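You operate a simulated robot arm through the tools that you are given. There is no shell and no other tool. Be economical: measure what you need, move in short steps, check, and stop when the job is done.

The job below is to be done with a simulated two-armed robot. You get a single attempt, and the scene is never put back.

Task
Wind 15 m of red line on grey card 75 and lay it on the green work mat.
Fine: take the card off, then turn the dial back to 0.

It is judged by the outcome, as a careful person would: the job done as asked, and still so three seconds after it is handed in. It fails if anything else is knocked over, pushed out of place, dropped, spilled or broken.

Robot
Two 7-joint arms with two-finger parallel grippers on one trunk, on a base that drives. Base frame: it is fixed to the floor where the robot stands at the start and does not move with it; the origin is under the middle of the robot, x ahead of it, y to its left, z up; the surface under the hand at the start is at about z = 90. Readings come in cm, degrees, newtons and seconds.
The left shoulder is at the start at [5, 20.9, 119.6], the right one opposite. With the tool pointing down near the work surface each hand reaches from about 28 to 92 cm from the robot's upright axis, wherever it stands, measured 20 degrees to its own side. Places, roughly: green work mat [50, 70, 90]; seat on the winder plate [50, 0, 90]; winder dial [50, -20, 90]; yellow slider [70, -10, 90]. Payload 4.4 kg a hand.
The TCP of each hand is the grasp point between the finger pads, 2.3 cm short of the fingertips. In the tool frame z runs along the fingers and y along their closing line. Largest opening 9.4 cm; finger width 3.8, thickness 1; the body of the gripper, 5.4 by 9.6 cm, starts 3.9 cm behind the TCP.
Orientation is told as [roll, pitch, yaw] about the base's x, y, z axes, in that order, counted from this pose: with the fingers straight down and closing along the base's y, the tool's x points along the base's -x, its y along +y and its z along -z.

Tools
- The arms move only by the tool drive_tool. It takes "left_motion", "right_motion" or both (then of equal length, played together; a hand with none holds still); each is a list of rows, each a list of 7 numbers: the shift along the tool's x, y, z in cm, then the turn, a rotation vector about the tool's x, y, z in degrees, then the finger opening in cm, from 0 to 9.4. In form: [[tx, ty, tz, wx, wy, wz, gripper], ...]. A call has 1 to 20 rows; each row is the pose to reach, as a shift and turn from the pose commanded when the call began, along the tool's axes at that moment. A row lasts 0.2 s, in which the tool goes at most 5 cm and 8.6 degrees; a call with a longer step from one row to the next is refused whole, and so is a gripper value outside its range. A pose out of reach is approached as far as the arm can. The call stops where the force on the tool passes 40 N (or 10 N more than at its start, if that is more) or the arm is blocked; 0.2 s more then pass. The fingers move at their own pace (about 10.8 cm/s each) and stop on an object; they squeeze with about 24 N. The grip force told is the motor's: it shows also when the fingers shut on nothing. Time passes only in rows, and 0.2 s behind the last, so rows that repeat a pose let the fingers close. The reply holds the time, the measured pose of the TCP, the force on the tool along the base axes, the opening and the grip force, in the units named above and with some noise, with the torque about the TCP (base axes, N m) and any sound that the robot's microphone picked up.
- Cameras (640 x 400 px; columns grow to the right, rows downward): "scene" is now at [15.28, 2.13, 137.11]; the picture's right is [0.24, -0.97, 0.00], its down [-0.53, -0.13, -0.84] and it looks along [0.81, 0.20, -0.55] (base axes); focal length 214 px, centre (320, 200). "left" rides on the left gripper at [8.6, -1.6, -7.4] in its tool frame; the picture's right is [0.18, 0.98, 0.00], its down [-0.58, 0.11, -0.81] and it looks along [-0.79, 0.15, 0.59] (tool axes); focal length 243 px, centre (320, 200). "right" rides on the right gripper at [8.6, 1.6, -7.4] in its tool frame; the picture's right is [-0.18, 0.98, 0.00], its down [-0.58, -0.11, -0.81] and it looks along [-0.79, -0.15, 0.59] (tool axes); focal length 243 px, centre (320, 200). There is no depth. A picture from a camera that has moved, and an enlarged one, comes with that camera's place and axes in the base frame and with its lens.
- camera(camera): a new picture of that camera. No time passes.
- lift_body(by): slides the trunk up (or, below 0, down) by that many cm; the arms and the scene camera ride with it, the base frame stays. It gives what a move gives, with no picture.
- roll_base(legs): drives the robot by 1 to 6 legs, each [ahead, left, turn to the left] in cm, cm and degrees, along the robot's own axes; the way and the turn of a leg run together, so that a leg with both is an arc; at most 150 cm and 180 degrees a leg. The arms and the cameras ride along, it lands a little off, and it stops where it bumps. It gives what a move gives.
- turn_head(pan, tilt): turns the head with the scene camera to pan (to the left, within 80 degrees either way) and tilt (down, from -29 to 69), counted from straight ahead of the robot. It gives what a move gives.
- enlarge(camera, box): a new picture of the part [left, top, right, bottom] of that camera's present view, enlarged. No time passes.
- finish_job(): hands the job in; it is judged then, once.

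Work in short steps. Places have to be worked out from the pictures, the camera data and where the tool is seen: move nearer, look again, correct. Check each grasp and each placing, and mend what went wrong. You have 120 turns and 88 pictures in all, those below and enlarged ones among them. Open the grippers and draw the arms clear of the work before you hand the job in, unless the task says otherwise; then end with one line.

The tools are called after "Emit:" as name(argument=value, ...) on one line, values as JSON. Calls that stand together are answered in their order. drive_tool: Moves the arms, as the interface text tells. Its arguments: {"type":"object","properties":{"left_motion":{"type":"array"},"right_motion":{"type":"array"}},"required":[]} The other tools are called the same way: lift_body (by) slides the trunk up or down; roll_base (legs) drives the base; turn_head (pan, tilt) turns the head that bears the scene camera; camera (camera) takes a picture; enlarge (camera, box) takes an enlarged picture of a part of a camera's view; finish_job () hands the job in.

At the start:

```text
time_s: 0.0
left_ee_pos: [39.91, 16.58, 124.23]
left_ee_rot: [0.0, 0.0, 0.0]
left_force: [0.7, 0.2, -0.3]
left_torque: [0.0, -0.01, 0.0]
left_gripper_width: 9.38
left_grip_force: 0.1
right_ee_pos: [39.76, -17.17, 118.99]
right_ee_rot: [0.0, -0.1, 0.0]
right_force: [0.2, 0.2, -0.3]
right_torque: [0.01, 0.01, -0.01]
right_gripper_width: 9.38
right_grip_force: 0.1
trunk travel left (down, up): [-27.5, 28.8]
robot x, y, heading: [-0.14, 0.14, 0.2]
head pan, tilt: [14.1, 33.3]
```

scene: 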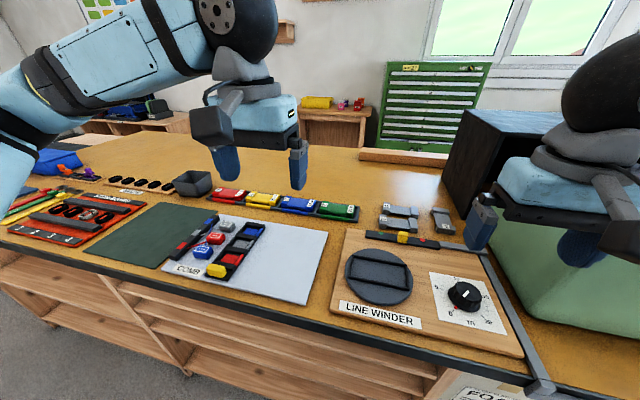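
right: 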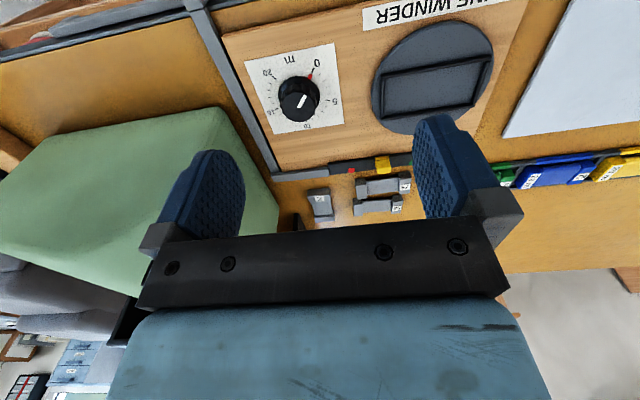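
left: 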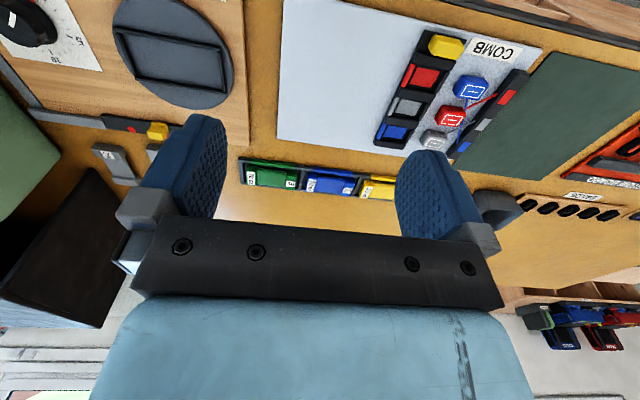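

The winder, its dial, the slider and a few grey cards are in view. I enlarge these areas to read the labels.

Emit:
enlarge(camera="scene", box=[320, 180, 540, 350])

Emit:
enlarge(camera="right", box=[230, 0, 520, 230])

```text
2.35 times, centred on (430, 265) of scene
camera zoom: at [15.28, 2.13, 137.11], right [0.24, -0.97, 0.0], down [-0.53, -0.13, -0.84], along [0.81, 0.2, -0.55], focal length 505 px, centre (61, 47)
```

zoom: 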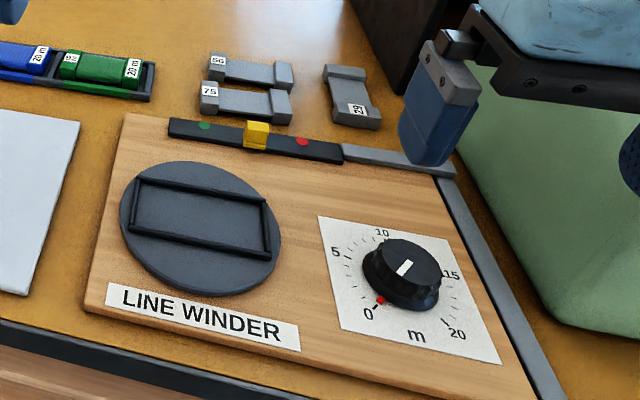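

```text
1.74 times, centred on (375, 115) of right
camera zoom: at [31.1, -15.64, 126.33], right [0.18, 0.98, 0.0], down [0.58, -0.11, 0.81], along [0.79, -0.15, -0.59], focal length 422 px, centre (224, 348)
```

zoom: 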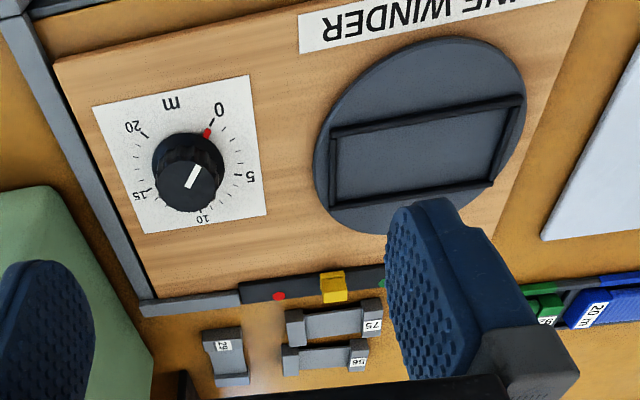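

The dial seems to be at 0. Instructions may be posted nearby, so I look around with the head.

Emit:
enlarge(camera="scene", box=[200, 170, 370, 230])

Emit:
turn_head(pan=-15, tilt=62)

Emit:
camera(camera="scene")

```text
3.76 times, centred on (285, 200) of scene
camera zoom: at [15.28, 2.13, 137.11], right [0.24, -0.97, 0.0], down [-0.53, -0.13, -0.84], along [0.81, 0.2, -0.55], focal length 807 px, centre (452, 200)
```

zoom: 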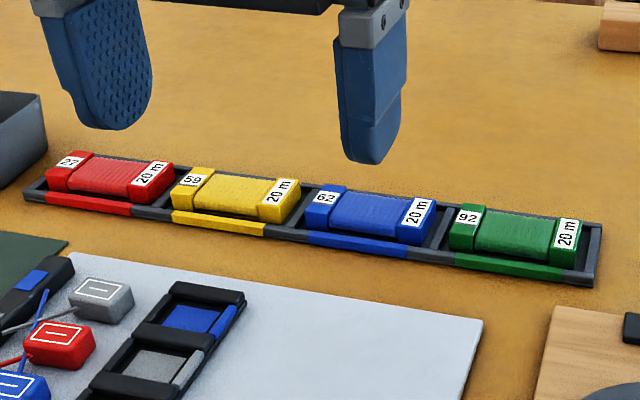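

```text
time_s: 0.9
left_ee_pos: [39.94, 16.66, 124.3]
left_ee_rot: [0.0, 0.0, 0.0]
left_force: [-0.5, 0.6, -0.4]
left_torque: [0.01, 0.03, -0.01]
left_gripper_width: 9.4
left_grip_force: 0.1
right_ee_pos: [39.71, -17.13, 118.94]
right_ee_rot: [0.1, 0.1, 0.0]
right_force: [0.1, -1.1, 0.4]
right_torque: [-0.01, -0.01, -0.01]
right_gripper_width: 9.42
right_grip_force: 0.0
trunk travel left (down, up): [-27.5, 28.8]
robot x, y, heading: [-0.02, 0.06, 0.2]
head pan, tilt: [-15.0, 62.0]
```

```text
81 pictures are left
camera scene: at [12.87, -1.69, 133.19], right [-0.26, -0.97, 0.0], down [-0.85, 0.23, -0.47], along [0.45, -0.12, -0.88], focal length 214 px, centre (320, 200)
```

scene: 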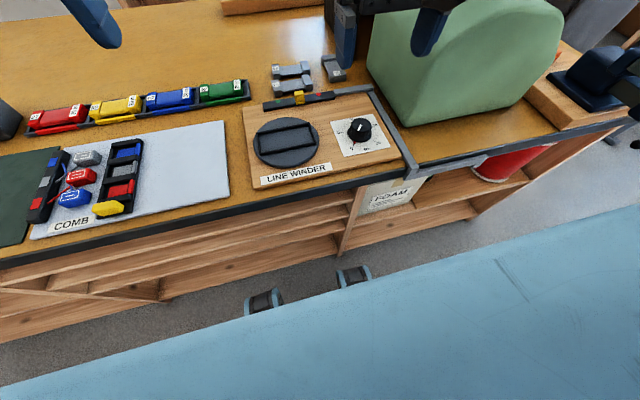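

There's a paper under the counter; I read it and re-inspect the winder, mainly the dial and slider.

Emit:
enlarge(camera="scene", box=[340, 160, 440, 230])

Emit:
enlarge(camera="scene", box=[235, 50, 415, 190])

Emit:
enlarge(camera="scene", box=[0, 70, 260, 250])

```text
5.71 times, centred on (390, 195) of scene
camera zoom: at [12.87, -1.69, 133.19], right [-0.26, -0.97, 0.0], down [-0.85, 0.23, -0.47], along [0.45, -0.12, -0.88], focal length 1226 px, centre (-80, 229)
```

zoom: 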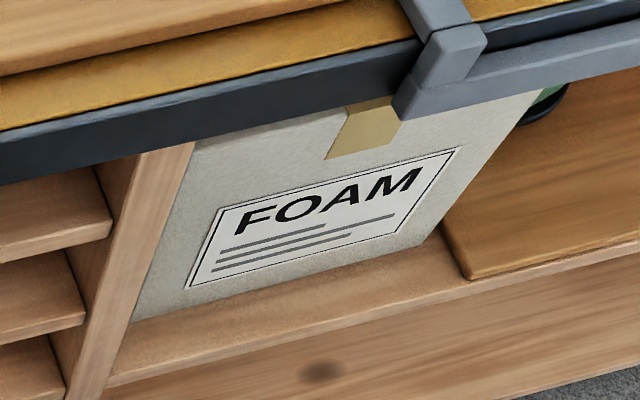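

```text
2.86 times, centred on (325, 120) of scene
camera zoom: at [12.87, -1.69, 133.19], right [-0.26, -0.97, 0.0], down [-0.85, 0.23, -0.47], along [0.45, -0.12, -0.88], focal length 613 px, centre (306, 429)
```

zoom: 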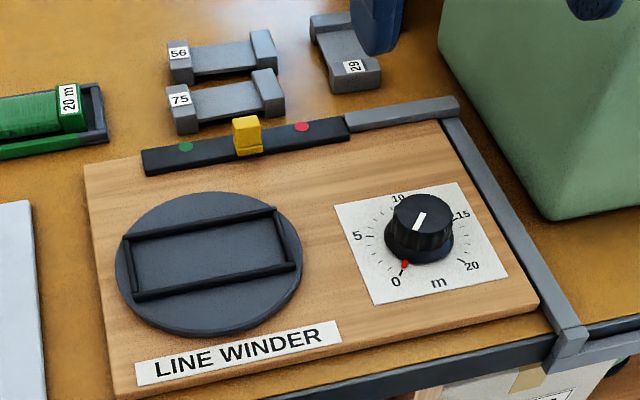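

```text
2.22 times, centred on (130, 160) of scene
camera zoom: at [12.87, -1.69, 133.19], right [-0.26, -0.97, 0.0], down [-0.85, 0.23, -0.47], along [0.45, -0.12, -0.88], focal length 477 px, centre (742, 289)
```

zoom: 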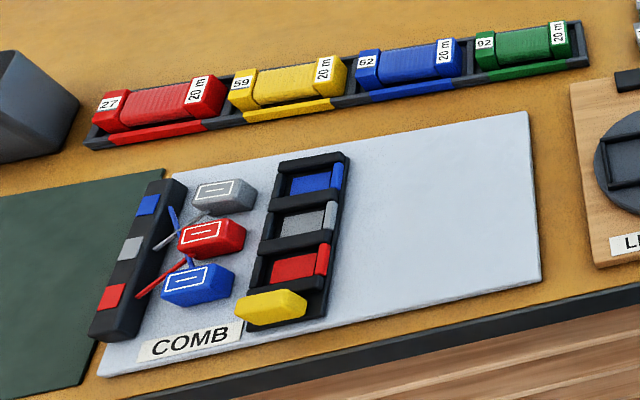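

Slider: green and red dots with neutral in the middle, so it probably selects the line; the dial is at 0. I move the right hand toward card 75 (about x 74, y -10) to measure it.

Emit:
drive_tool(right_motion=[[-4, 1.6, 0, 0, 0, 0, 9.4], [-8, 3.2, 0, 0, 0, 0, 9.4], [-12, 4.8, 0, 0, 0, 0, 9.4], [-16, 6.4, 0, 0, 0, 0, 9.4], [-20, 8, 2, 0, 0, 0, 9.4]])

Emit:
camera(camera="right")

Emit:
camera(camera="scene")

```text
time_s: 2.1
left_ee_pos: [40.05, 16.55, 124.19]
left_ee_rot: [0.0, 0.1, 0.1]
left_force: [-0.4, -1.2, 1.1]
left_torque: [-0.01, -0.01, 0.03]
left_gripper_width: 9.39
left_grip_force: 0.0
right_ee_pos: [60.05, -9.24, 116.7]
right_ee_rot: [0.0, 0.1, -0.1]
right_force: [1.2, 0.7, -0.7]
right_torque: [-0.03, 0.02, -0.01]
right_gripper_width: 9.41
right_grip_force: 0.1
trunk travel left (down, up): [-27.5, 28.8]
robot x, y, heading: [0.18, 0.08, 0.0]
head pan, tilt: [-15.0, 62.0]
```

```text
77 pictures are left
camera right: at [51.54, -7.7, 124.06], right [0.18, 0.98, 0.0], down [0.58, -0.11, 0.81], along [0.79, -0.15, -0.59], focal length 243 px, centre (320, 200)
```

right: 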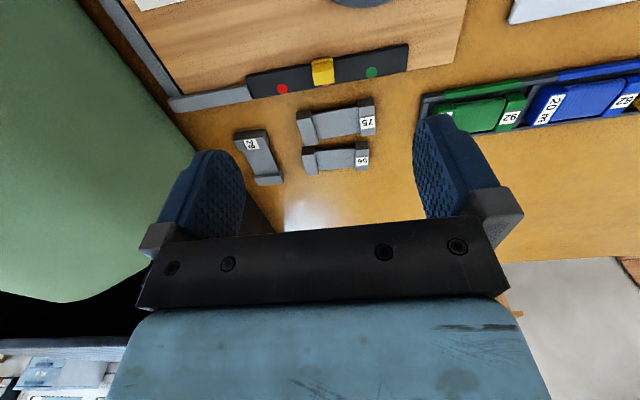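

```text
76 pictures are left
camera scene: at [13.0, -1.65, 133.17], right [-0.26, -0.97, 0.0], down [-0.85, 0.23, -0.47], along [0.45, -0.12, -0.88], focal length 214 px, centre (320, 200)
```

scene: 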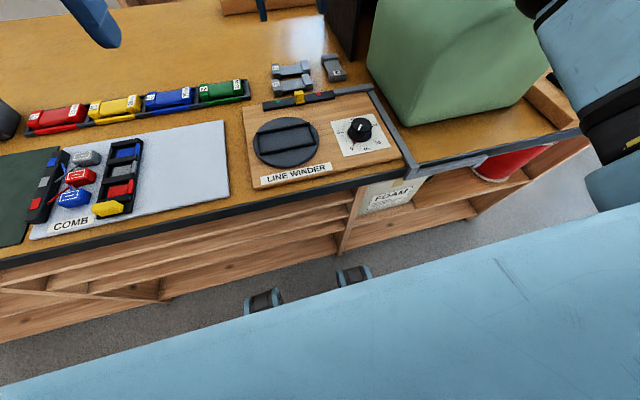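

I enlarge the cards in the wrist view to measure them.

Emit:
enlarge(camera="right", box=[220, 30, 420, 190])

```text
2.50 times, centred on (320, 110) of right
camera zoom: at [51.54, -7.7, 124.06], right [0.18, 0.98, 0.0], down [0.58, -0.11, 0.81], along [0.79, -0.15, -0.59], focal length 606 px, centre (320, 425)
```

zoom: 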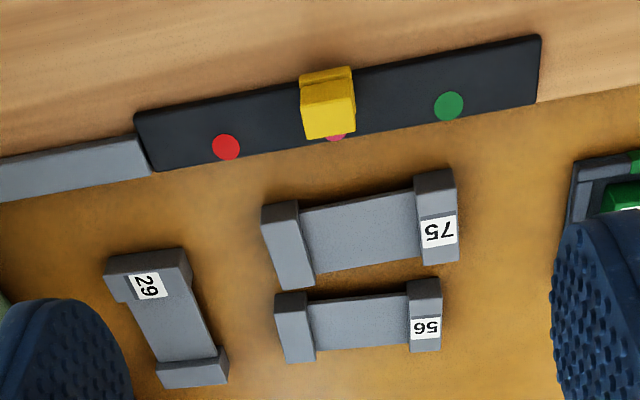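

Card 75 is about 12 × 4.8 cm, centred near (76, -9.6) and lying along y, with roughly a 2 cm gap to card 56. I turn the hand 90° and move above it.

Emit:
drive_tool(right_motion=[[-1.5, 0, 0.5, 0, 0, -8.2, 9.4], [-3, 0, 1, 0, 0, -16.4, 9.4], [-4.5, 0, 2, 0, 0, -24.6, 9.4], [-6, 0, 3, 0, 0, -32.8, 9.4], [-7.5, 0, 4, 0, 0, -41, 9.4], [-9, 0, 5, 0, 0, -49.2, 9.4], [-10.5, 0, 6, 0, 0, -57.4, 9.4], [-12, 0, 7, 0, 0, -65.6, 9.4], [-13.5, 0, 8, 0, 0, -73.8, 9.4], [-15, -0.2, 9, 0, 0, -82, 9.4], [-16, -0.4, 10, 0, 0, -90, 9.4], [-16, -0.4, 10, 0, 0, -90, 9.4]])

Emit:
camera(camera="right")

Emit:
enlarge(camera="scene", box=[235, 0, 415, 130])

```text
time_s: 4.7
left_ee_pos: [39.99, 16.55, 124.24]
left_ee_rot: [0.0, 0.1, 0.1]
left_force: [0.6, 0.1, 0.2]
left_torque: [0.0, 0.0, 0.01]
left_gripper_width: 9.4
left_grip_force: 0.1
right_ee_pos: [59.71, -8.08, 112.48]
right_ee_rot: [-6.4, -0.5, 62.3]
right_force: [-0.1, 0.8, -0.3]
right_torque: [0.02, 0.03, -0.01]
right_gripper_width: 9.38
right_grip_force: 0.0
right hand out of reach, approached as far as the arm can: row 6, 7, 8, 9, 10, 11, 12
trunk travel left (down, up): [-27.5, 28.8]
robot x, y, heading: [-0.27, -0.05, -0.0]
head pan, tilt: [-15.0, 62.0]
```

```text
74 pictures are left
camera right: at [53.46, -14.81, 119.48], right [-0.78, 0.62, -0.11], down [0.28, 0.5, 0.82], along [0.56, 0.61, -0.56], focal length 243 px, centre (320, 200)
```

right: 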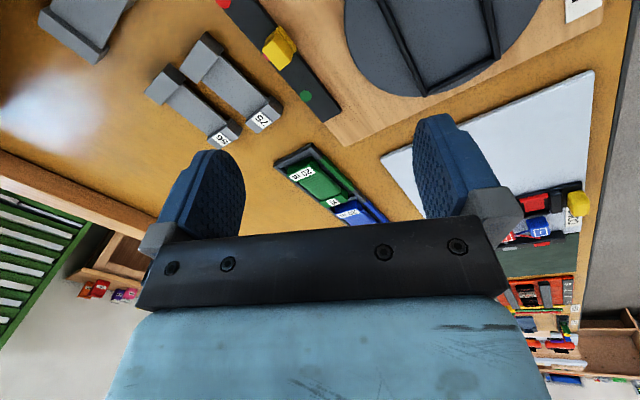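

```text
3.08 times, centred on (325, 65) of scene
camera zoom: at [12.92, -1.71, 133.17], right [-0.26, -0.97, 0.0], down [-0.85, 0.23, -0.47], along [0.45, -0.12, -0.88], focal length 660 px, centre (305, 615)
```

zoom: 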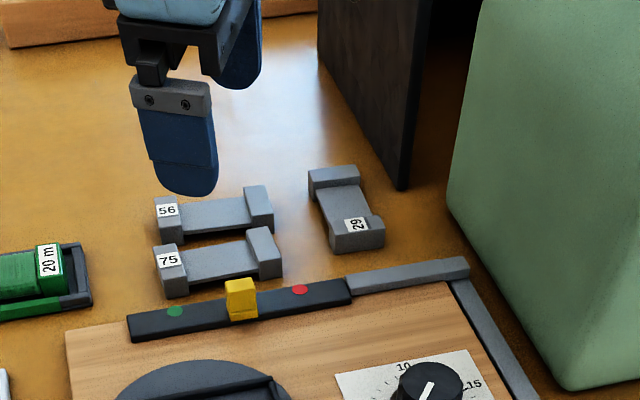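

Yaw +90° is out of range here, so I turn the other way, toward -90°, staying in place.

Emit:
drive_tool(right_motion=[[0, 0, 0, 0, 0, 8.4, 9.4], [0, 0, 0, 0, 0, 16.8, 9.4], [0, 0, 0, 0, 0, 25.2, 9.4], [0, 0, 0, 0, 0, 33.6, 9.4], [0, 0, 0, 0, 0, 42, 9.4], [0, 0, 0, 0, 0, 50.4, 9.4], [0, 0, 0, 0, 0, 58.8, 9.4], [0, 0, 0, 0, 0, 67.2, 9.4], [0, 0, 0, 0, 0, 75.6, 9.4], [0, 0, 0, 0, 0, 84, 9.4], [0, 0, 0, 0, 0, 90, 9.4], [0, 0, 0, 0, 0, 90, 9.4]])

```text
time_s: 7.3
left_ee_pos: [39.97, 16.58, 124.33]
left_ee_rot: [0.0, 0.1, -0.1]
left_force: [-0.4, 0.5, -0.8]
left_torque: [0.01, 0.01, 0.02]
left_gripper_width: 9.43
left_grip_force: 0.1
right_ee_pos: [59.65, -7.48, 112.93]
right_ee_rot: [0.6, -6.3, -27.9]
right_force: [0.3, 0.2, 0.2]
right_torque: [0.03, 0.03, 0.0]
right_gripper_width: 9.4
right_grip_force: 0.1
trunk travel left (down, up): [-27.5, 28.8]
robot x, y, heading: [-0.22, -0.03, -0.1]
head pan, tilt: [-15.0, 62.0]
```

Now at yaw -28° with a small tilt left over. I correct the tilt first.

Emit:
drive_tool(right_motion=[[0, 0, 0, 0.6, 6.3, 0, 9.4], [0, 0, 0, 0.6, 6.3, 0, 9.4]])

Emit:
drive_tool(right_motion=[[0, 0, 0, 0, 0, 8.4, 9.4], [0, 0, 0, 0, 0, 16.8, 9.4], [0, 0, 0, 0, 0, 25.2, 9.4], [0, 0, 0, 0, 0, 33.6, 9.4], [0, 0, 0, 0, 0, 42, 9.4], [0, 0, 0, 0, 0, 50.4, 9.4], [0, 0, 0, 0, 0, 58.8, 9.4], [0, 0, 0, 0, 0, 62, 9.4], [0, 0, 0, 0, 0, 62, 9.4]])

```text
time_s: 7.9
left_ee_pos: [39.95, 16.74, 124.27]
left_ee_rot: [0.0, -0.1, -0.1]
left_force: [-0.3, 0.3, 0.0]
left_torque: [-0.02, 0.01, -0.01]
left_gripper_width: 9.4
left_grip_force: 0.0
right_ee_pos: [59.62, -7.47, 113.06]
right_ee_rot: [0.0, -0.2, -27.7]
right_force: [-0.5, 0.1, -0.5]
right_torque: [0.0, 0.0, 0.01]
right_gripper_width: 9.38
right_grip_force: 0.1
trunk travel left (down, up): [-27.5, 28.8]
robot x, y, heading: [-0.11, -0.05, 0.0]
head pan, tilt: [-15.0, 62.0]
```

```text
time_s: 9.9
left_ee_pos: [40.0, 16.62, 124.2]
left_ee_rot: [0.0, 0.0, 0.1]
left_force: [-0.2, -0.2, 0.6]
left_torque: [-0.03, -0.03, 0.0]
left_gripper_width: 9.4
left_grip_force: 0.0
right_ee_pos: [59.6, -7.4, 113.02]
right_ee_rot: [0.1, -0.1, -89.6]
right_force: [0.6, -0.3, 0.2]
right_torque: [-0.01, 0.02, -0.01]
right_gripper_width: 9.41
right_grip_force: 0.0
trunk travel left (down, up): [-27.5, 28.8]
robot x, y, heading: [-0.03, -0.02, -0.3]
head pan, tilt: [-15.0, 62.0]
```

Yaw -90° works (tool x is now +y, tool y is +x). I move above card 75.

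Emit:
drive_tool(right_motion=[[-0.5, 4, 1, 0, 0, 0, 9.4], [-1, 8, 2, 0, 0, 0, 9.4], [-1.5, 12, 3, 0, 0, 0, 9.4], [-2.2, 16.4, 5, 0, 0, 0, 9.4], [-2.2, 16.4, 5, 0, 0, 0, 9.4]])

Emit:
camera(camera="right")

Emit:
enlarge(camera="scene", box=[235, 0, 415, 130])

```text
time_s: 11.1
left_ee_pos: [39.98, 16.56, 124.38]
left_ee_rot: [-0.1, 0.0, 0.0]
left_force: [-1.2, 0.5, 0.3]
left_torque: [-0.01, -0.05, 0.02]
left_gripper_width: 9.41
left_grip_force: 0.1
right_ee_pos: [76.07, -9.47, 108.02]
right_ee_rot: [0.3, -0.1, -89.6]
right_force: [-0.5, 0.2, 0.5]
right_torque: [-0.02, 0.0, -0.01]
right_gripper_width: 9.4
right_grip_force: 0.0
trunk travel left (down, up): [-27.5, 28.8]
robot x, y, heading: [-0.25, 0.08, -0.1]
head pan, tilt: [-15.0, 62.0]
```

```text
72 pictures are left
camera right: at [77.67, -0.97, 115.37], right [0.98, -0.18, 0.0], down [-0.11, -0.58, 0.81], along [-0.14, -0.79, -0.59], focal length 243 px, centre (320, 200)
```

right: 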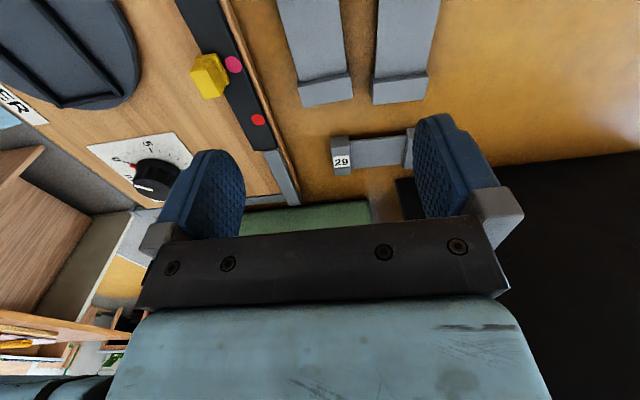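

```text
3.08 times, centred on (325, 65) of scene
camera zoom: at [12.77, -1.72, 133.2], right [-0.26, -0.97, 0.0], down [-0.85, 0.23, -0.47], along [0.45, -0.12, -0.88], focal length 660 px, centre (305, 615)
```

zoom: 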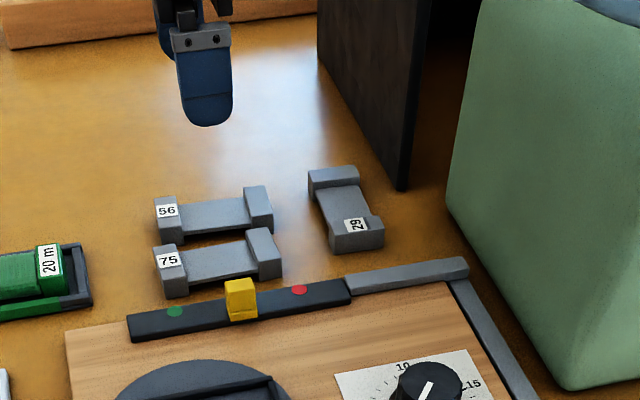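

A magenta dot shows under the slider's centre, so the slider picks the line (green / magenta / red). I zoom on the card profile to choose the grip height.

Emit:
enlarge(camera="scene", box=[265, 40, 355, 110])

Emit:
enlarge(camera="right", box=[0, 0, 280, 175])

```text
5.71 times, centred on (310, 75) of scene
camera zoom: at [12.77, -1.72, 133.2], right [-0.26, -0.97, 0.0], down [-0.85, 0.23, -0.47], along [0.45, -0.12, -0.88], focal length 1226 px, centre (377, 914)
```

zoom: 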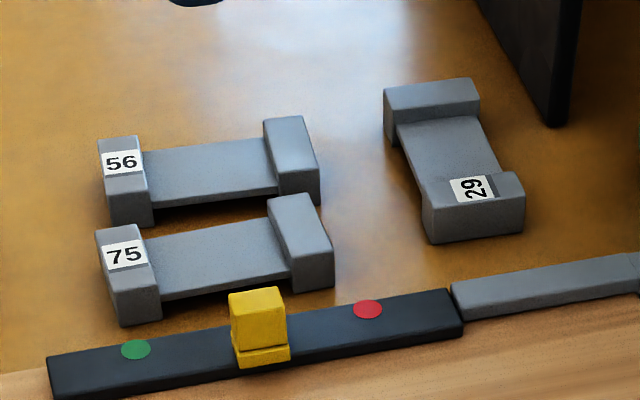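

```text
2.29 times, centred on (140, 88) of right
camera zoom: at [77.67, -0.97, 115.37], right [0.98, -0.18, 0.0], down [-0.11, -0.58, 0.81], along [-0.14, -0.79, -0.59], focal length 555 px, centre (731, 457)
```

zoom: 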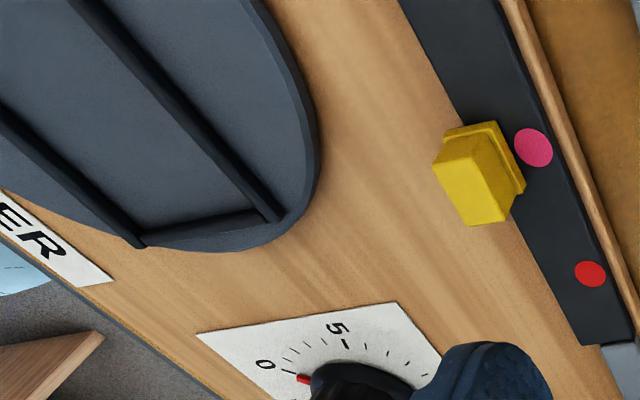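

The waist plate sits mid-height between the flanges. I narrow the fingers to 7.4 and descend with the fingertips about 0.8 cm above the table.

Emit:
drive_tool(right_motion=[[-0.3, -0.3, 2, 0, 0, 0, 7.4], [-0.3, -0.3, 5, 0, 0, 0, 7.4], [-0.3, -0.3, 8, 0, 0, 0, 7.4], [-0.3, -0.3, 10, 0, 0, 0, 7.4]])

Emit:
camera(camera="right")

Emit:
enlarge(camera="scene", box=[265, 40, 355, 110])

```text
time_s: 12.1
left_ee_pos: [39.9, 16.55, 124.18]
left_ee_rot: [0.0, 0.0, 0.1]
left_force: [-0.1, -0.1, -1.0]
left_torque: [0.01, -0.01, -0.01]
left_gripper_width: 9.41
left_grip_force: 0.1
right_ee_pos: [75.63, -10.06, 98.03]
right_ee_rot: [0.1, -0.1, -89.7]
right_force: [-0.2, 0.3, -0.2]
right_torque: [0.0, -0.01, -0.02]
right_gripper_width: 7.38
right_grip_force: 0.1
trunk travel left (down, up): [-27.5, 28.8]
robot x, y, heading: [-0.11, -0.29, -0.2]
head pan, tilt: [-15.0, 62.0]
```

```text
68 pictures are left
camera right: at [77.22, -1.4, 105.36], right [0.98, -0.18, 0.0], down [-0.11, -0.58, 0.81], along [-0.14, -0.79, -0.59], focal length 243 px, centre (320, 200)
```

right: 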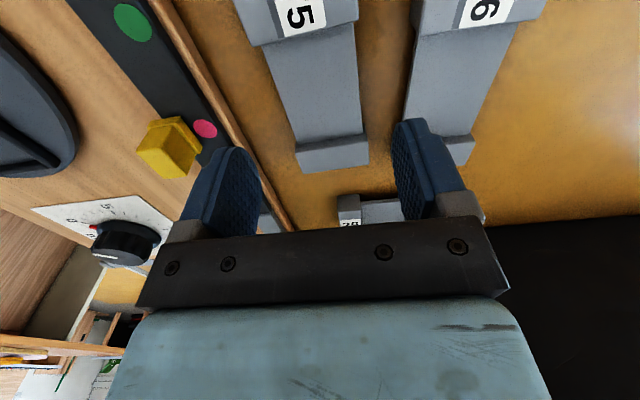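

```text
5.71 times, centred on (310, 75) of scene
camera zoom: at [12.8, -1.7, 133.18], right [-0.26, -0.97, 0.0], down [-0.85, 0.23, -0.47], along [0.45, -0.12, -0.88], focal length 1226 px, centre (377, 914)
```

zoom: 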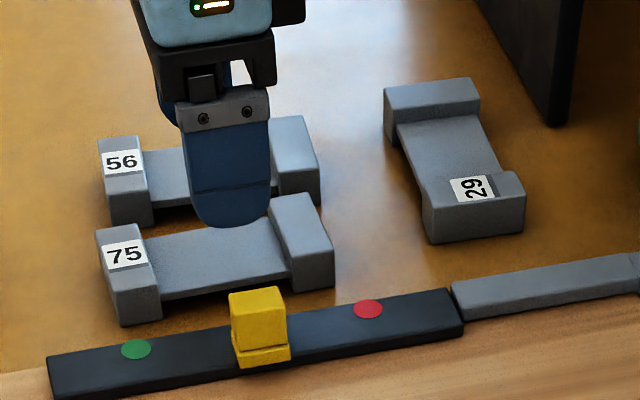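

Finger alignment looks good (waist spans y -5.7 to -13.2, centre x ≈ 75.9). I descend to z 93.1 and close.

Emit:
drive_tool(right_motion=[[0.4, 0.15, 2, 0, 0, 0, 7.4], [0.4, 0.15, 3.8, 0, 0, 0, 7.4], [0.4, 0.15, 4.9, 0, 0, 0, 7.4], [0.4, 0.15, 4.9, 0, 0, 0, 5.5], [0.4, 0.15, 4.9, 0, 0, 0, 4], [0.4, 0.15, 4.9, 0, 0, 0, 4], [0.4, 0.15, 4.9, 0, 0, 0, 4]])

```text
time_s: 13.7
left_ee_pos: [39.6, 16.89, 124.3]
left_ee_rot: [-0.2, -0.1, 0.0]
left_force: [-0.2, 0.1, 0.1]
left_torque: [-0.01, 0.04, 0.01]
left_gripper_width: 9.41
left_grip_force: 0.0
right_ee_pos: [75.72, -9.21, 93.44]
right_ee_rot: [0.2, -0.2, -89.6]
right_force: [5.1, 1.5, 15.1]
right_torque: [-0.18, -0.16, -0.02]
right_gripper_width: 4.83
right_grip_force: 24.3
trunk travel left (down, up): [-27.5, 28.8]
robot x, y, heading: [-0.19, -0.03, -0.4]
head pan, tilt: [-15.0, 62.0]
```

Gripped at 4.83 cm wide with 24 N. I lift and check.

Emit:
drive_tool(right_motion=[[0, 0, -1, 0, 0, 0, 3.5], [0, 0, -4, 0, 0, 0, 3.5], [0, 0, -8, 0, 0, 0, 3.5], [0, 0, -12, 0, 0, 0, 3.5]])

Emit:
camera(camera="right")

Emit:
enlarge(camera="scene", box=[235, 0, 415, 130])

```text
time_s: 14.7
left_ee_pos: [39.89, 16.61, 124.24]
left_ee_rot: [0.1, -0.1, 0.1]
left_force: [0.1, -0.7, 0.1]
left_torque: [-0.02, 0.01, -0.02]
left_gripper_width: 9.41
left_grip_force: 0.1
right_ee_pos: [75.65, -9.5, 105.23]
right_ee_rot: [0.1, -0.1, -89.6]
right_force: [-0.4, 0.4, -0.7]
right_torque: [0.0, -0.03, 0.0]
right_gripper_width: 4.84
right_grip_force: 24.5
trunk travel left (down, up): [-27.5, 28.8]
robot x, y, heading: [0.4, 0.03, -0.0]
head pan, tilt: [-15.0, 62.0]
```

```text
66 pictures are left
camera right: at [77.3, -0.92, 112.49], right [0.98, -0.18, 0.0], down [-0.11, -0.58, 0.81], along [-0.14, -0.79, -0.59], focal length 243 px, centre (320, 200)
```

right: 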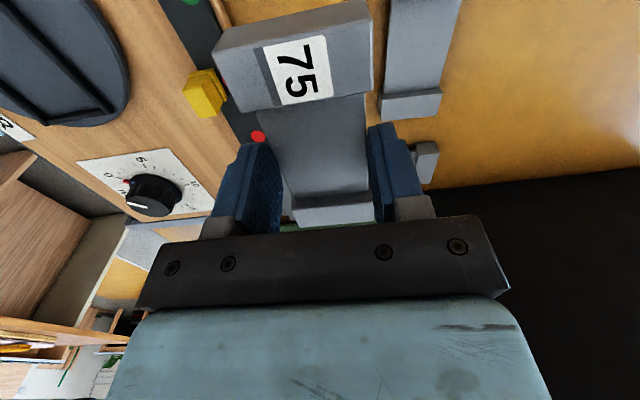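

```text
3.08 times, centred on (325, 65) of scene
camera zoom: at [12.79, -1.68, 133.19], right [-0.26, -0.97, 0.0], down [-0.85, 0.23, -0.47], along [0.45, -0.12, -0.88], focal length 660 px, centre (305, 615)
```

zoom: 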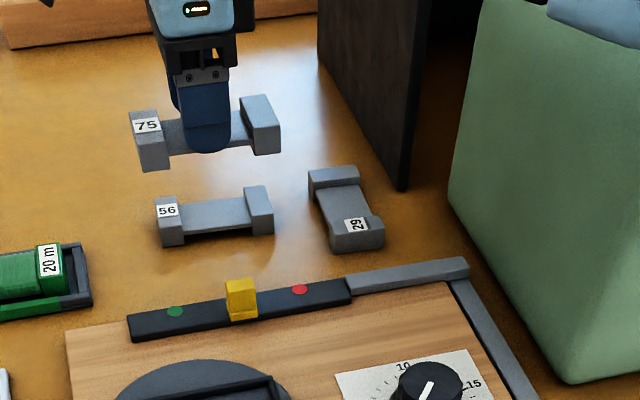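

Card 75 is held level and centred. I estimate the seat frame centre at about (53, -3.4), aligned with y, and move above it to check.

Emit:
drive_tool(right_motion=[[1.2, -4.6, -1, 0, 0, 0, 3.5], [2.4, -9.2, -1, 0, 0, 0, 3.5], [3.6, -13.8, -1, 0, 0, 0, 3.5], [4.8, -18.4, -1, 0, 0, 0, 3.5], [6.1, -22.7, 0, 0, 0, 0, 3.5], [6.1, -22.7, 2, 0, 0, 0, 3.5], [6.1, -22.7, 2, 0, 0, 0, 3.5]])

Emit:
camera(camera="right")

Emit:
enlarge(camera="scene", box=[225, 60, 405, 190])

Emit:
camera(camera="left")

```text
time_s: 16.3
left_ee_pos: [39.9, 16.55, 124.18]
left_ee_rot: [-0.1, 0.0, 0.1]
left_force: [-0.2, 0.0, -0.2]
left_torque: [-0.02, -0.02, 0.01]
left_gripper_width: 9.37
left_grip_force: 0.0
right_ee_pos: [52.9, -3.59, 102.96]
right_ee_rot: [0.1, -0.1, -89.7]
right_force: [0.5, -0.3, -0.5]
right_torque: [0.02, 0.01, 0.02]
right_gripper_width: 4.81
right_grip_force: 23.5
trunk travel left (down, up): [-27.5, 28.8]
robot x, y, heading: [0.24, -0.15, 0.2]
head pan, tilt: [-15.0, 62.0]
```

```text
64 pictures are left
camera right: at [54.5, 4.99, 110.27], right [0.98, -0.18, 0.0], down [-0.11, -0.58, 0.81], along [-0.14, -0.79, -0.59], focal length 243 px, centre (320, 200)
```

right: 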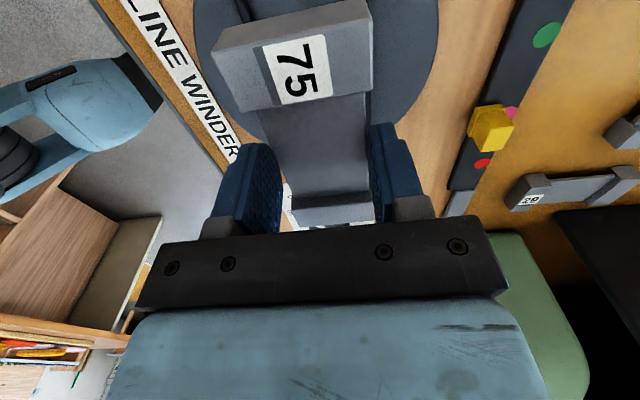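

```text
3.08 times, centred on (315, 125) of scene
camera zoom: at [12.82, -1.68, 133.19], right [-0.26, -0.97, 0.0], down [-0.85, 0.23, -0.47], along [0.45, -0.12, -0.88], focal length 660 px, centre (335, 431)
```

zoom: 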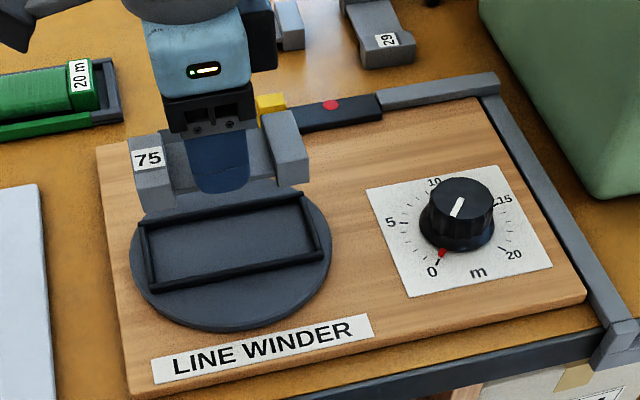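

```text
62 pictures are left
camera left: at [31.23, 14.98, 131.81], right [-0.18, 0.98, 0.0], down [0.58, 0.11, 0.81], along [0.79, 0.15, -0.59], focal length 243 px, centre (320, 200)
```

left: 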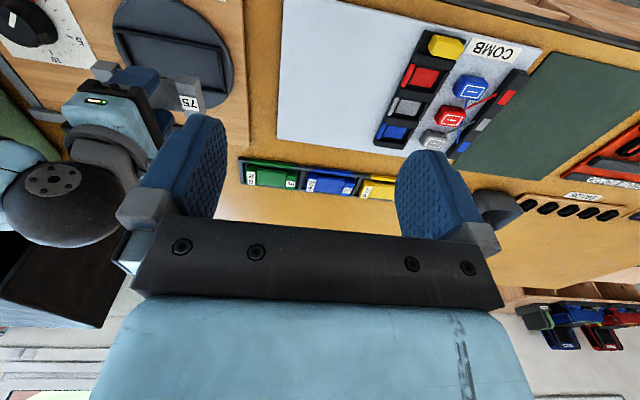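

The disc centre comes out at about (52.8, -3.3) and the card is right above it. I lower to just above the frame to compare.

Emit:
drive_tool(right_motion=[[0.2, 0, 2, 0, 0, 0, 3.5], [0.2, 0, 4.5, 0, 0, 0, 3.5], [0.2, 0, 4.5, 0, 0, 0, 3.5]])

Emit:
enlarge(camera="scene", box=[245, 90, 335, 160])

Emit:
enlarge(camera="right", box=[160, 0, 460, 220])

Emit:
enlarge(camera="left", box=[90, 0, 250, 110])

```text
time_s: 17.1
left_ee_pos: [39.93, 16.51, 124.15]
left_ee_rot: [-0.1, 0.0, -0.1]
left_force: [0.5, 0.9, 0.1]
left_torque: [-0.02, 0.0, 0.02]
left_gripper_width: 9.41
left_grip_force: 0.0
right_ee_pos: [53.18, -3.48, 98.38]
right_ee_rot: [0.0, -0.1, -89.7]
right_force: [-0.3, 0.0, -0.8]
right_torque: [0.01, 0.01, 0.0]
right_gripper_width: 4.85
right_grip_force: 24.4
trunk travel left (down, up): [-27.5, 28.8]
robot x, y, heading: [0.2, 0.03, -0.1]
head pan, tilt: [-15.0, 62.0]
```

```text
5.71 times, centred on (290, 125) of scene
camera zoom: at [12.85, -1.68, 133.19], right [-0.26, -0.97, 0.0], down [-0.85, 0.23, -0.47], along [0.45, -0.12, -0.88], focal length 1226 px, centre (491, 629)
```

zoom: 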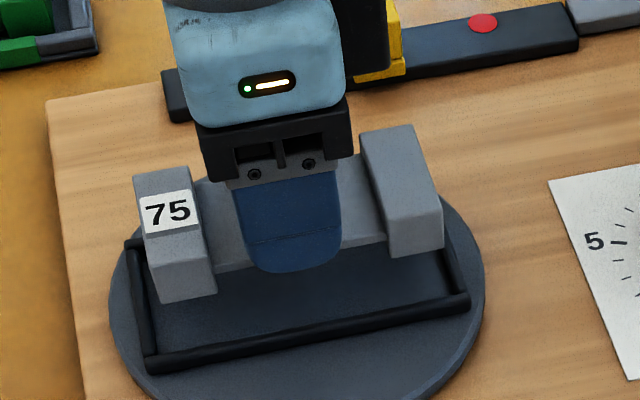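

```text
1.82 times, centred on (310, 110) of right
camera zoom: at [54.79, 5.08, 105.76], right [0.98, -0.18, 0.0], down [-0.11, -0.58, 0.81], along [-0.14, -0.79, -0.59], focal length 441 px, centre (338, 364)
```

zoom: 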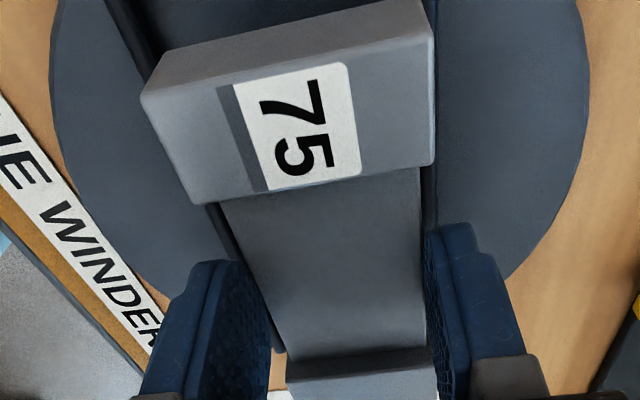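

```text
3.64 times, centred on (170, 55) of left
camera zoom: at [31.26, 14.97, 131.81], right [-0.18, 0.98, 0.0], down [0.58, 0.11, 0.81], along [0.79, 0.15, -0.59], focal length 882 px, centre (866, 727)
```

zoom: 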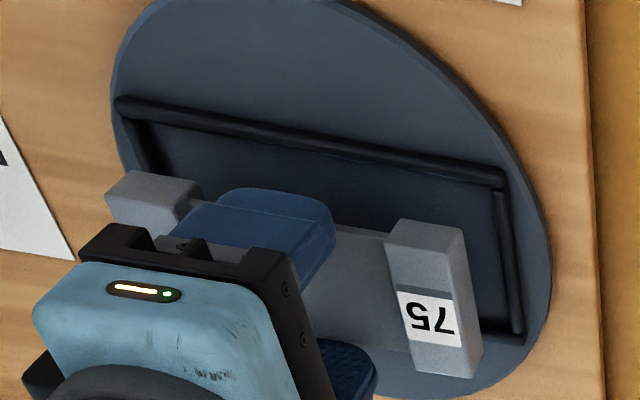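

The card is within 0.3 cm of the seat centre (52.85, -3.4). I shift slightly and lower gently in small rows.

Emit:
drive_tool(right_motion=[[0.27, -0.3, 0, 0, 0, 0, 3.5], [0.27, -0.3, 0.8, 0, 0, 0, 3.5], [0.27, -0.3, 1.4, 0, 0, 0, 3.5], [0.27, -0.3, 1.8, 0, 0, 0, 3.5], [0.27, -0.3, 2.1, 0, 0, 0, 3.5], [0.27, -0.3, 2.1, 0, 0, 0, 3.5]])

Emit:
enlarge(camera="scene", box=[245, 90, 335, 160])

```text
time_s: 18.5
left_ee_pos: [39.91, 16.6, 124.25]
left_ee_rot: [0.0, 0.0, 0.1]
left_force: [-0.5, 0.3, -0.2]
left_torque: [0.01, 0.02, 0.03]
left_gripper_width: 9.4
left_grip_force: 0.1
right_ee_pos: [52.89, -2.99, 96.44]
right_ee_rot: [0.1, -0.1, -89.7]
right_force: [-0.4, 0.1, -1.2]
right_torque: [-0.01, 0.0, 0.02]
right_gripper_width: 4.79
right_grip_force: 24.9
trunk travel left (down, up): [-27.5, 28.8]
robot x, y, heading: [0.18, 0.2, 0.1]
head pan, tilt: [-15.0, 62.0]
```

```text
5.71 times, centred on (290, 125) of scene
camera zoom: at [12.87, -1.69, 133.18], right [-0.26, -0.97, 0.0], down [-0.85, 0.23, -0.47], along [0.45, -0.12, -0.88], focal length 1226 px, centre (491, 629)
```

zoom: 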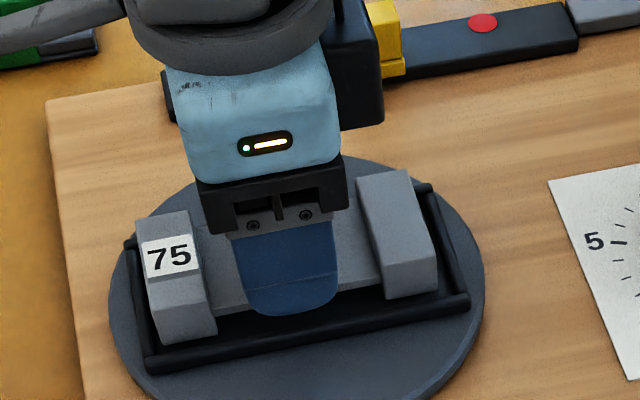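

Force-free so far; the card is a bit too far left. I shift 0.27 cm right and lower further in small steps.

Emit:
drive_tool(right_motion=[[-0.27, 0, 0.1, 0, 0, 0, 3.5], [-0.27, 0, 0.4, 0, 0, 0, 3.5], [-0.27, 0, 0.7, 0, 0, 0, 3.5], [-0.27, 0, 1.0, 0, 0, 0, 3.5], [-0.27, 0, 1.0, 0, 0, 0, 3.5]])

Emit:
enlarge(camera="scene", box=[245, 90, 335, 160])

```text
time_s: 19.7
left_ee_pos: [39.77, 16.62, 124.31]
left_ee_rot: [0.0, -0.1, 0.1]
left_force: [0.3, 0.6, -0.8]
left_torque: [-0.02, -0.04, 0.01]
left_gripper_width: 9.43
left_grip_force: 0.0
right_ee_pos: [52.83, -3.2, 95.66]
right_ee_rot: [0.2, 0.0, -89.7]
right_force: [7.8, 2.7, 25.3]
right_torque: [0.21, 0.05, 0.01]
right_gripper_width: 4.83
right_grip_force: 23.6
trunk travel left (down, up): [-27.5, 28.8]
robot x, y, heading: [0.51, 0.16, 0.0]
head pan, tilt: [-15.0, 62.0]
```

```text
5.71 times, centred on (290, 125) of scene
camera zoom: at [12.73, -1.65, 133.23], right [-0.26, -0.97, 0.0], down [-0.85, 0.23, -0.47], along [0.45, -0.12, -0.88], focal length 1226 px, centre (491, 629)
```

zoom: 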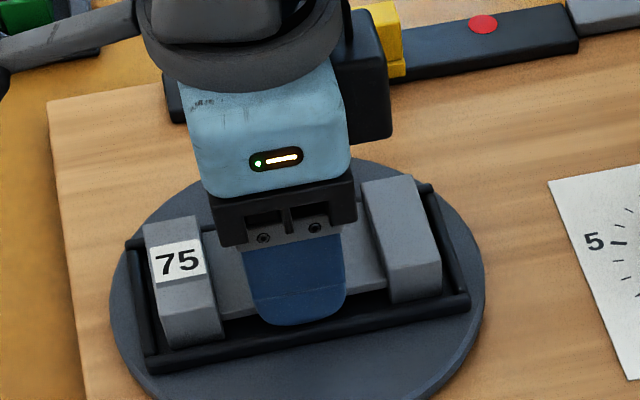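

Contact at 25 N with the card visibly inside the frame. I release, opening only slightly so nothing is disturbed, and rise.

Emit:
drive_tool(right_motion=[[0, 0, -0.3, 0, 0, 0, 5.5], [0, 0, -0.3, 0, 0, 0, 7], [0, 0, -0.3, 0, 0, 0, 7], [0, 0, -3, 0, 0, 0, 7], [0, 0, -7, 0, 0, 0, 7], [0, 3, -11, 0, 0, 0, 7], [0, 8, -12, 0, 0, 0, 7]])

Emit:
enlarge(camera="scene", box=[235, 60, 415, 190])

Emit:
enlarge(camera="left", box=[0, 0, 250, 160])

```text
refused: row 7 steps farther than a row can; nothing moved
```

```text
3.08 times, centred on (325, 125) of scene
camera zoom: at [12.73, -1.65, 133.23], right [-0.26, -0.97, 0.0], down [-0.85, 0.23, -0.47], along [0.45, -0.12, -0.88], focal length 660 px, centre (305, 431)
```

zoom: 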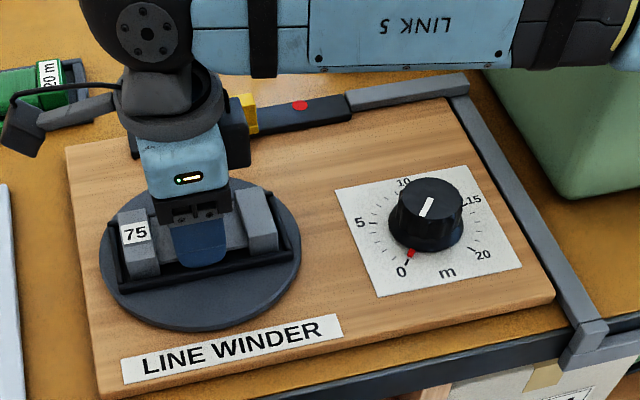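

```text
2.50 times, centred on (125, 80) of left
camera zoom: at [31.14, 15.0, 131.86], right [-0.18, 0.98, 0.0], down [0.58, 0.11, 0.81], along [0.79, 0.15, -0.59], focal length 606 px, centre (808, 500)
```

zoom: 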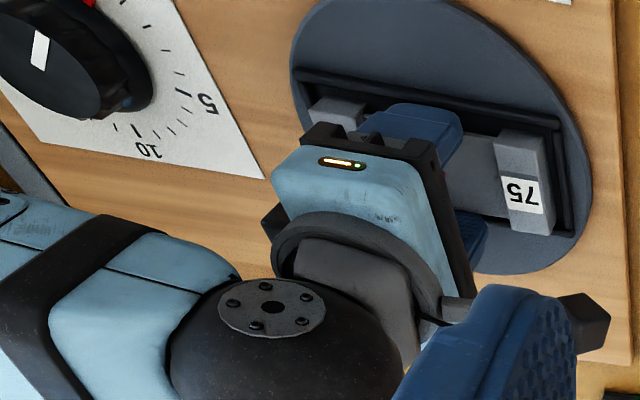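

One row was too long. I send it again with shorter steps.

Emit:
drive_tool(right_motion=[[0, 0, -0.2, 0, 0, 0, 5.5], [0, 0, -0.2, 0, 0, 0, 6.8], [0, 0, -0.2, 0, 0, 0, 6.8], [0, 0, -3, 0, 0, 0, 6.8], [0, 0, -7, 0, 0, 0, 6.8], [0, 2, -11, 0, 0, 0, 6.8], [0, 6, -11, 0, 0, 0, 6.8], [-2, 10, -11, 0, 0, 0, 6.8]])

Emit:
enlarge(camera="scene", box=[235, 60, 415, 190])

Emit:
camera(camera="right")

```text
time_s: 21.5
left_ee_pos: [39.91, 16.62, 124.27]
left_ee_rot: [0.0, 0.0, 0.1]
left_force: [0.1, 0.2, 0.0]
left_torque: [0.03, 0.02, -0.02]
left_gripper_width: 9.42
left_grip_force: 0.0
right_ee_pos: [62.89, -5.19, 106.48]
right_ee_rot: [0.0, -0.1, -89.6]
right_force: [0.9, 0.1, -1.0]
right_torque: [-0.01, 0.01, -0.05]
right_gripper_width: 6.79
right_grip_force: 0.1
trunk travel left (down, up): [-27.5, 28.8]
robot x, y, heading: [0.17, -0.04, -0.3]
head pan, tilt: [-15.0, 62.0]
```

```text
3.08 times, centred on (325, 125) of scene
camera zoom: at [12.9, -1.75, 133.18], right [-0.26, -0.97, 0.0], down [-0.85, 0.23, -0.47], along [0.45, -0.12, -0.88], focal length 660 px, centre (305, 431)
```

zoom: 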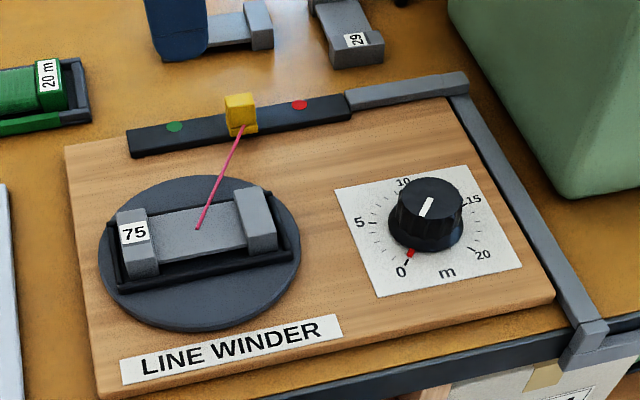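

```text
53 pictures are left
camera right: at [64.57, 3.41, 113.84], right [0.98, -0.18, 0.0], down [-0.11, -0.58, 0.81], along [-0.14, -0.79, -0.59], focal length 243 px, centre (320, 200)
```

right: 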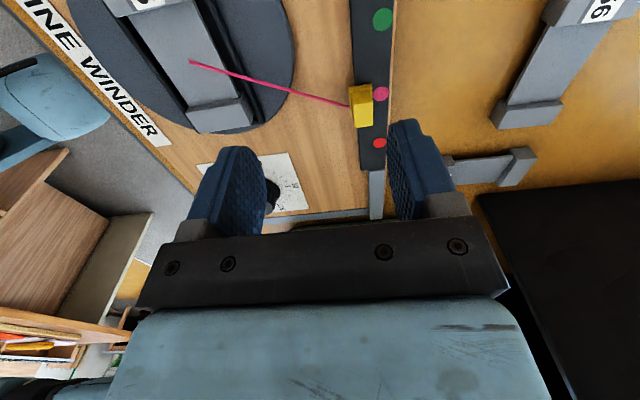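

The seated card now has a magenta line to the slider, so the slider does choose the line colour. I go above the yellow knob (about 66.6, -9.8) to grip it and slide it 6 cm to the red dot.

Emit:
drive_tool(right_motion=[[-2, 1.8, 0, 0, 0, 0, 6.8], [-4.6, 3.7, 2, 0, 0, 0, 6.8], [-4.6, 3.7, 5.5, 0, 0, 0, 6.8], [-4.6, 3.7, 5.5, 0, 0, 0, 6.8]])

Emit:
camera(camera="right")

Emit:
enlarge(camera="scene", box=[265, 60, 355, 130])

```text
time_s: 22.5
left_ee_pos: [39.69, 16.73, 124.39]
left_ee_rot: [0.0, -0.1, 0.1]
left_force: [0.4, -0.4, -0.4]
left_torque: [-0.01, 0.01, 0.01]
left_gripper_width: 9.42
left_grip_force: 0.1
right_ee_pos: [66.52, -9.87, 101.12]
right_ee_rot: [0.3, -0.2, -89.6]
right_force: [-0.5, -0.4, 0.4]
right_torque: [-0.05, 0.01, 0.0]
right_gripper_width: 6.82
right_grip_force: 0.2
trunk travel left (down, up): [-27.5, 28.8]
robot x, y, heading: [-0.15, 0.13, -0.1]
head pan, tilt: [-15.0, 62.0]
```

```text
52 pictures are left
camera right: at [68.08, -1.26, 108.6], right [0.98, -0.18, 0.01], down [-0.11, -0.58, 0.81], along [-0.14, -0.8, -0.59], focal length 243 px, centre (320, 200)
```

right: 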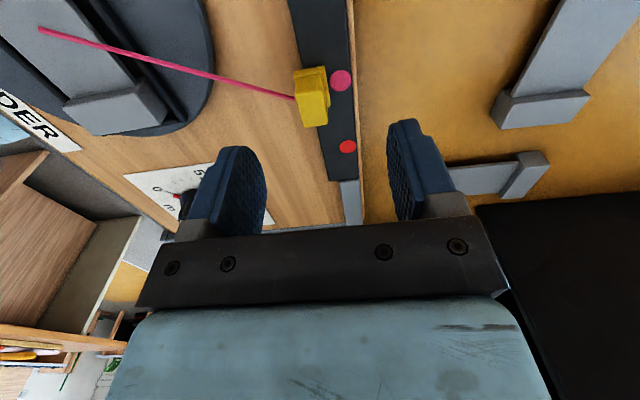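

```text
5.71 times, centred on (310, 95) of scene
camera zoom: at [12.63, -1.51, 133.24], right [-0.26, -0.97, 0.0], down [-0.85, 0.23, -0.47], along [0.46, -0.12, -0.88], focal length 1226 px, centre (377, 800)
```

zoom: 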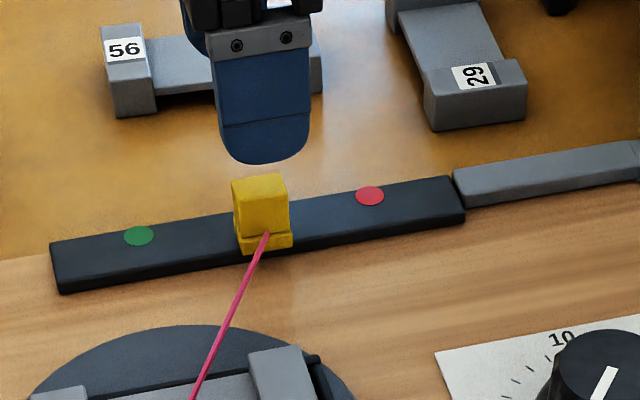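

The knob is at about (66.4, -10.0), nearly under the TCP. I descend to z 95.5 and grip it.

Emit:
drive_tool(right_motion=[[-0.1, -0.1, 2.5, 0, 0, 0, 5], [-0.1, -0.1, 4.5, 0, 0, 0, 5], [-0.1, -0.1, 5.6, 0, 0, 0, 5], [-0.1, -0.1, 5.6, 0, 0, 0, 2.5], [-0.1, -0.1, 5.6, 0, 0, 0, 1], [-0.1, -0.1, 5.6, 0, 0, 0, 1]])

Emit:
enlarge(camera="scene", box=[265, 60, 355, 130])

```text
time_s: 23.9
left_ee_pos: [38.63, 17.76, 124.6]
left_ee_rot: [-0.7, -0.8, 0.0]
left_force: [0.0, 0.9, 0.1]
left_torque: [0.01, 0.0, 0.03]
left_gripper_width: 9.38
left_grip_force: 0.1
right_ee_pos: [65.83, -9.07, 97.45]
right_ee_rot: [2.0, -0.5, -89.8]
right_force: [25.0, -1.1, 31.7]
right_torque: [-1.24, -0.7, -0.55]
right_gripper_width: 1.69
right_grip_force: 45.4
trunk travel left (down, up): [-27.5, 28.8]
robot x, y, heading: [-0.17, 0.12, -0.1]
head pan, tilt: [-15.0, 62.0]
```

```text
5.71 times, centred on (310, 95) of scene
camera zoom: at [11.44, -0.42, 133.36], right [-0.26, -0.97, 0.01], down [-0.85, 0.22, -0.48], along [0.47, -0.13, -0.88], focal length 1226 px, centre (377, 800)
```

zoom: 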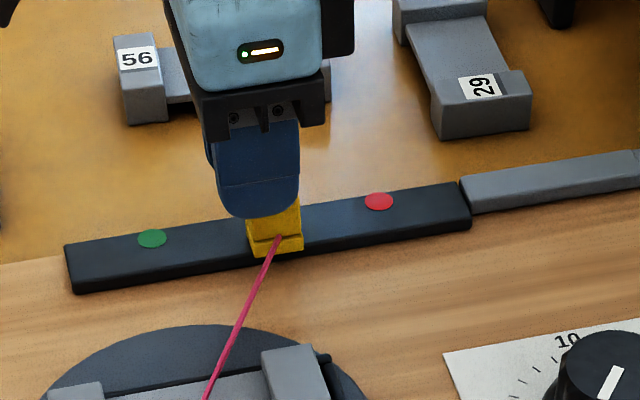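

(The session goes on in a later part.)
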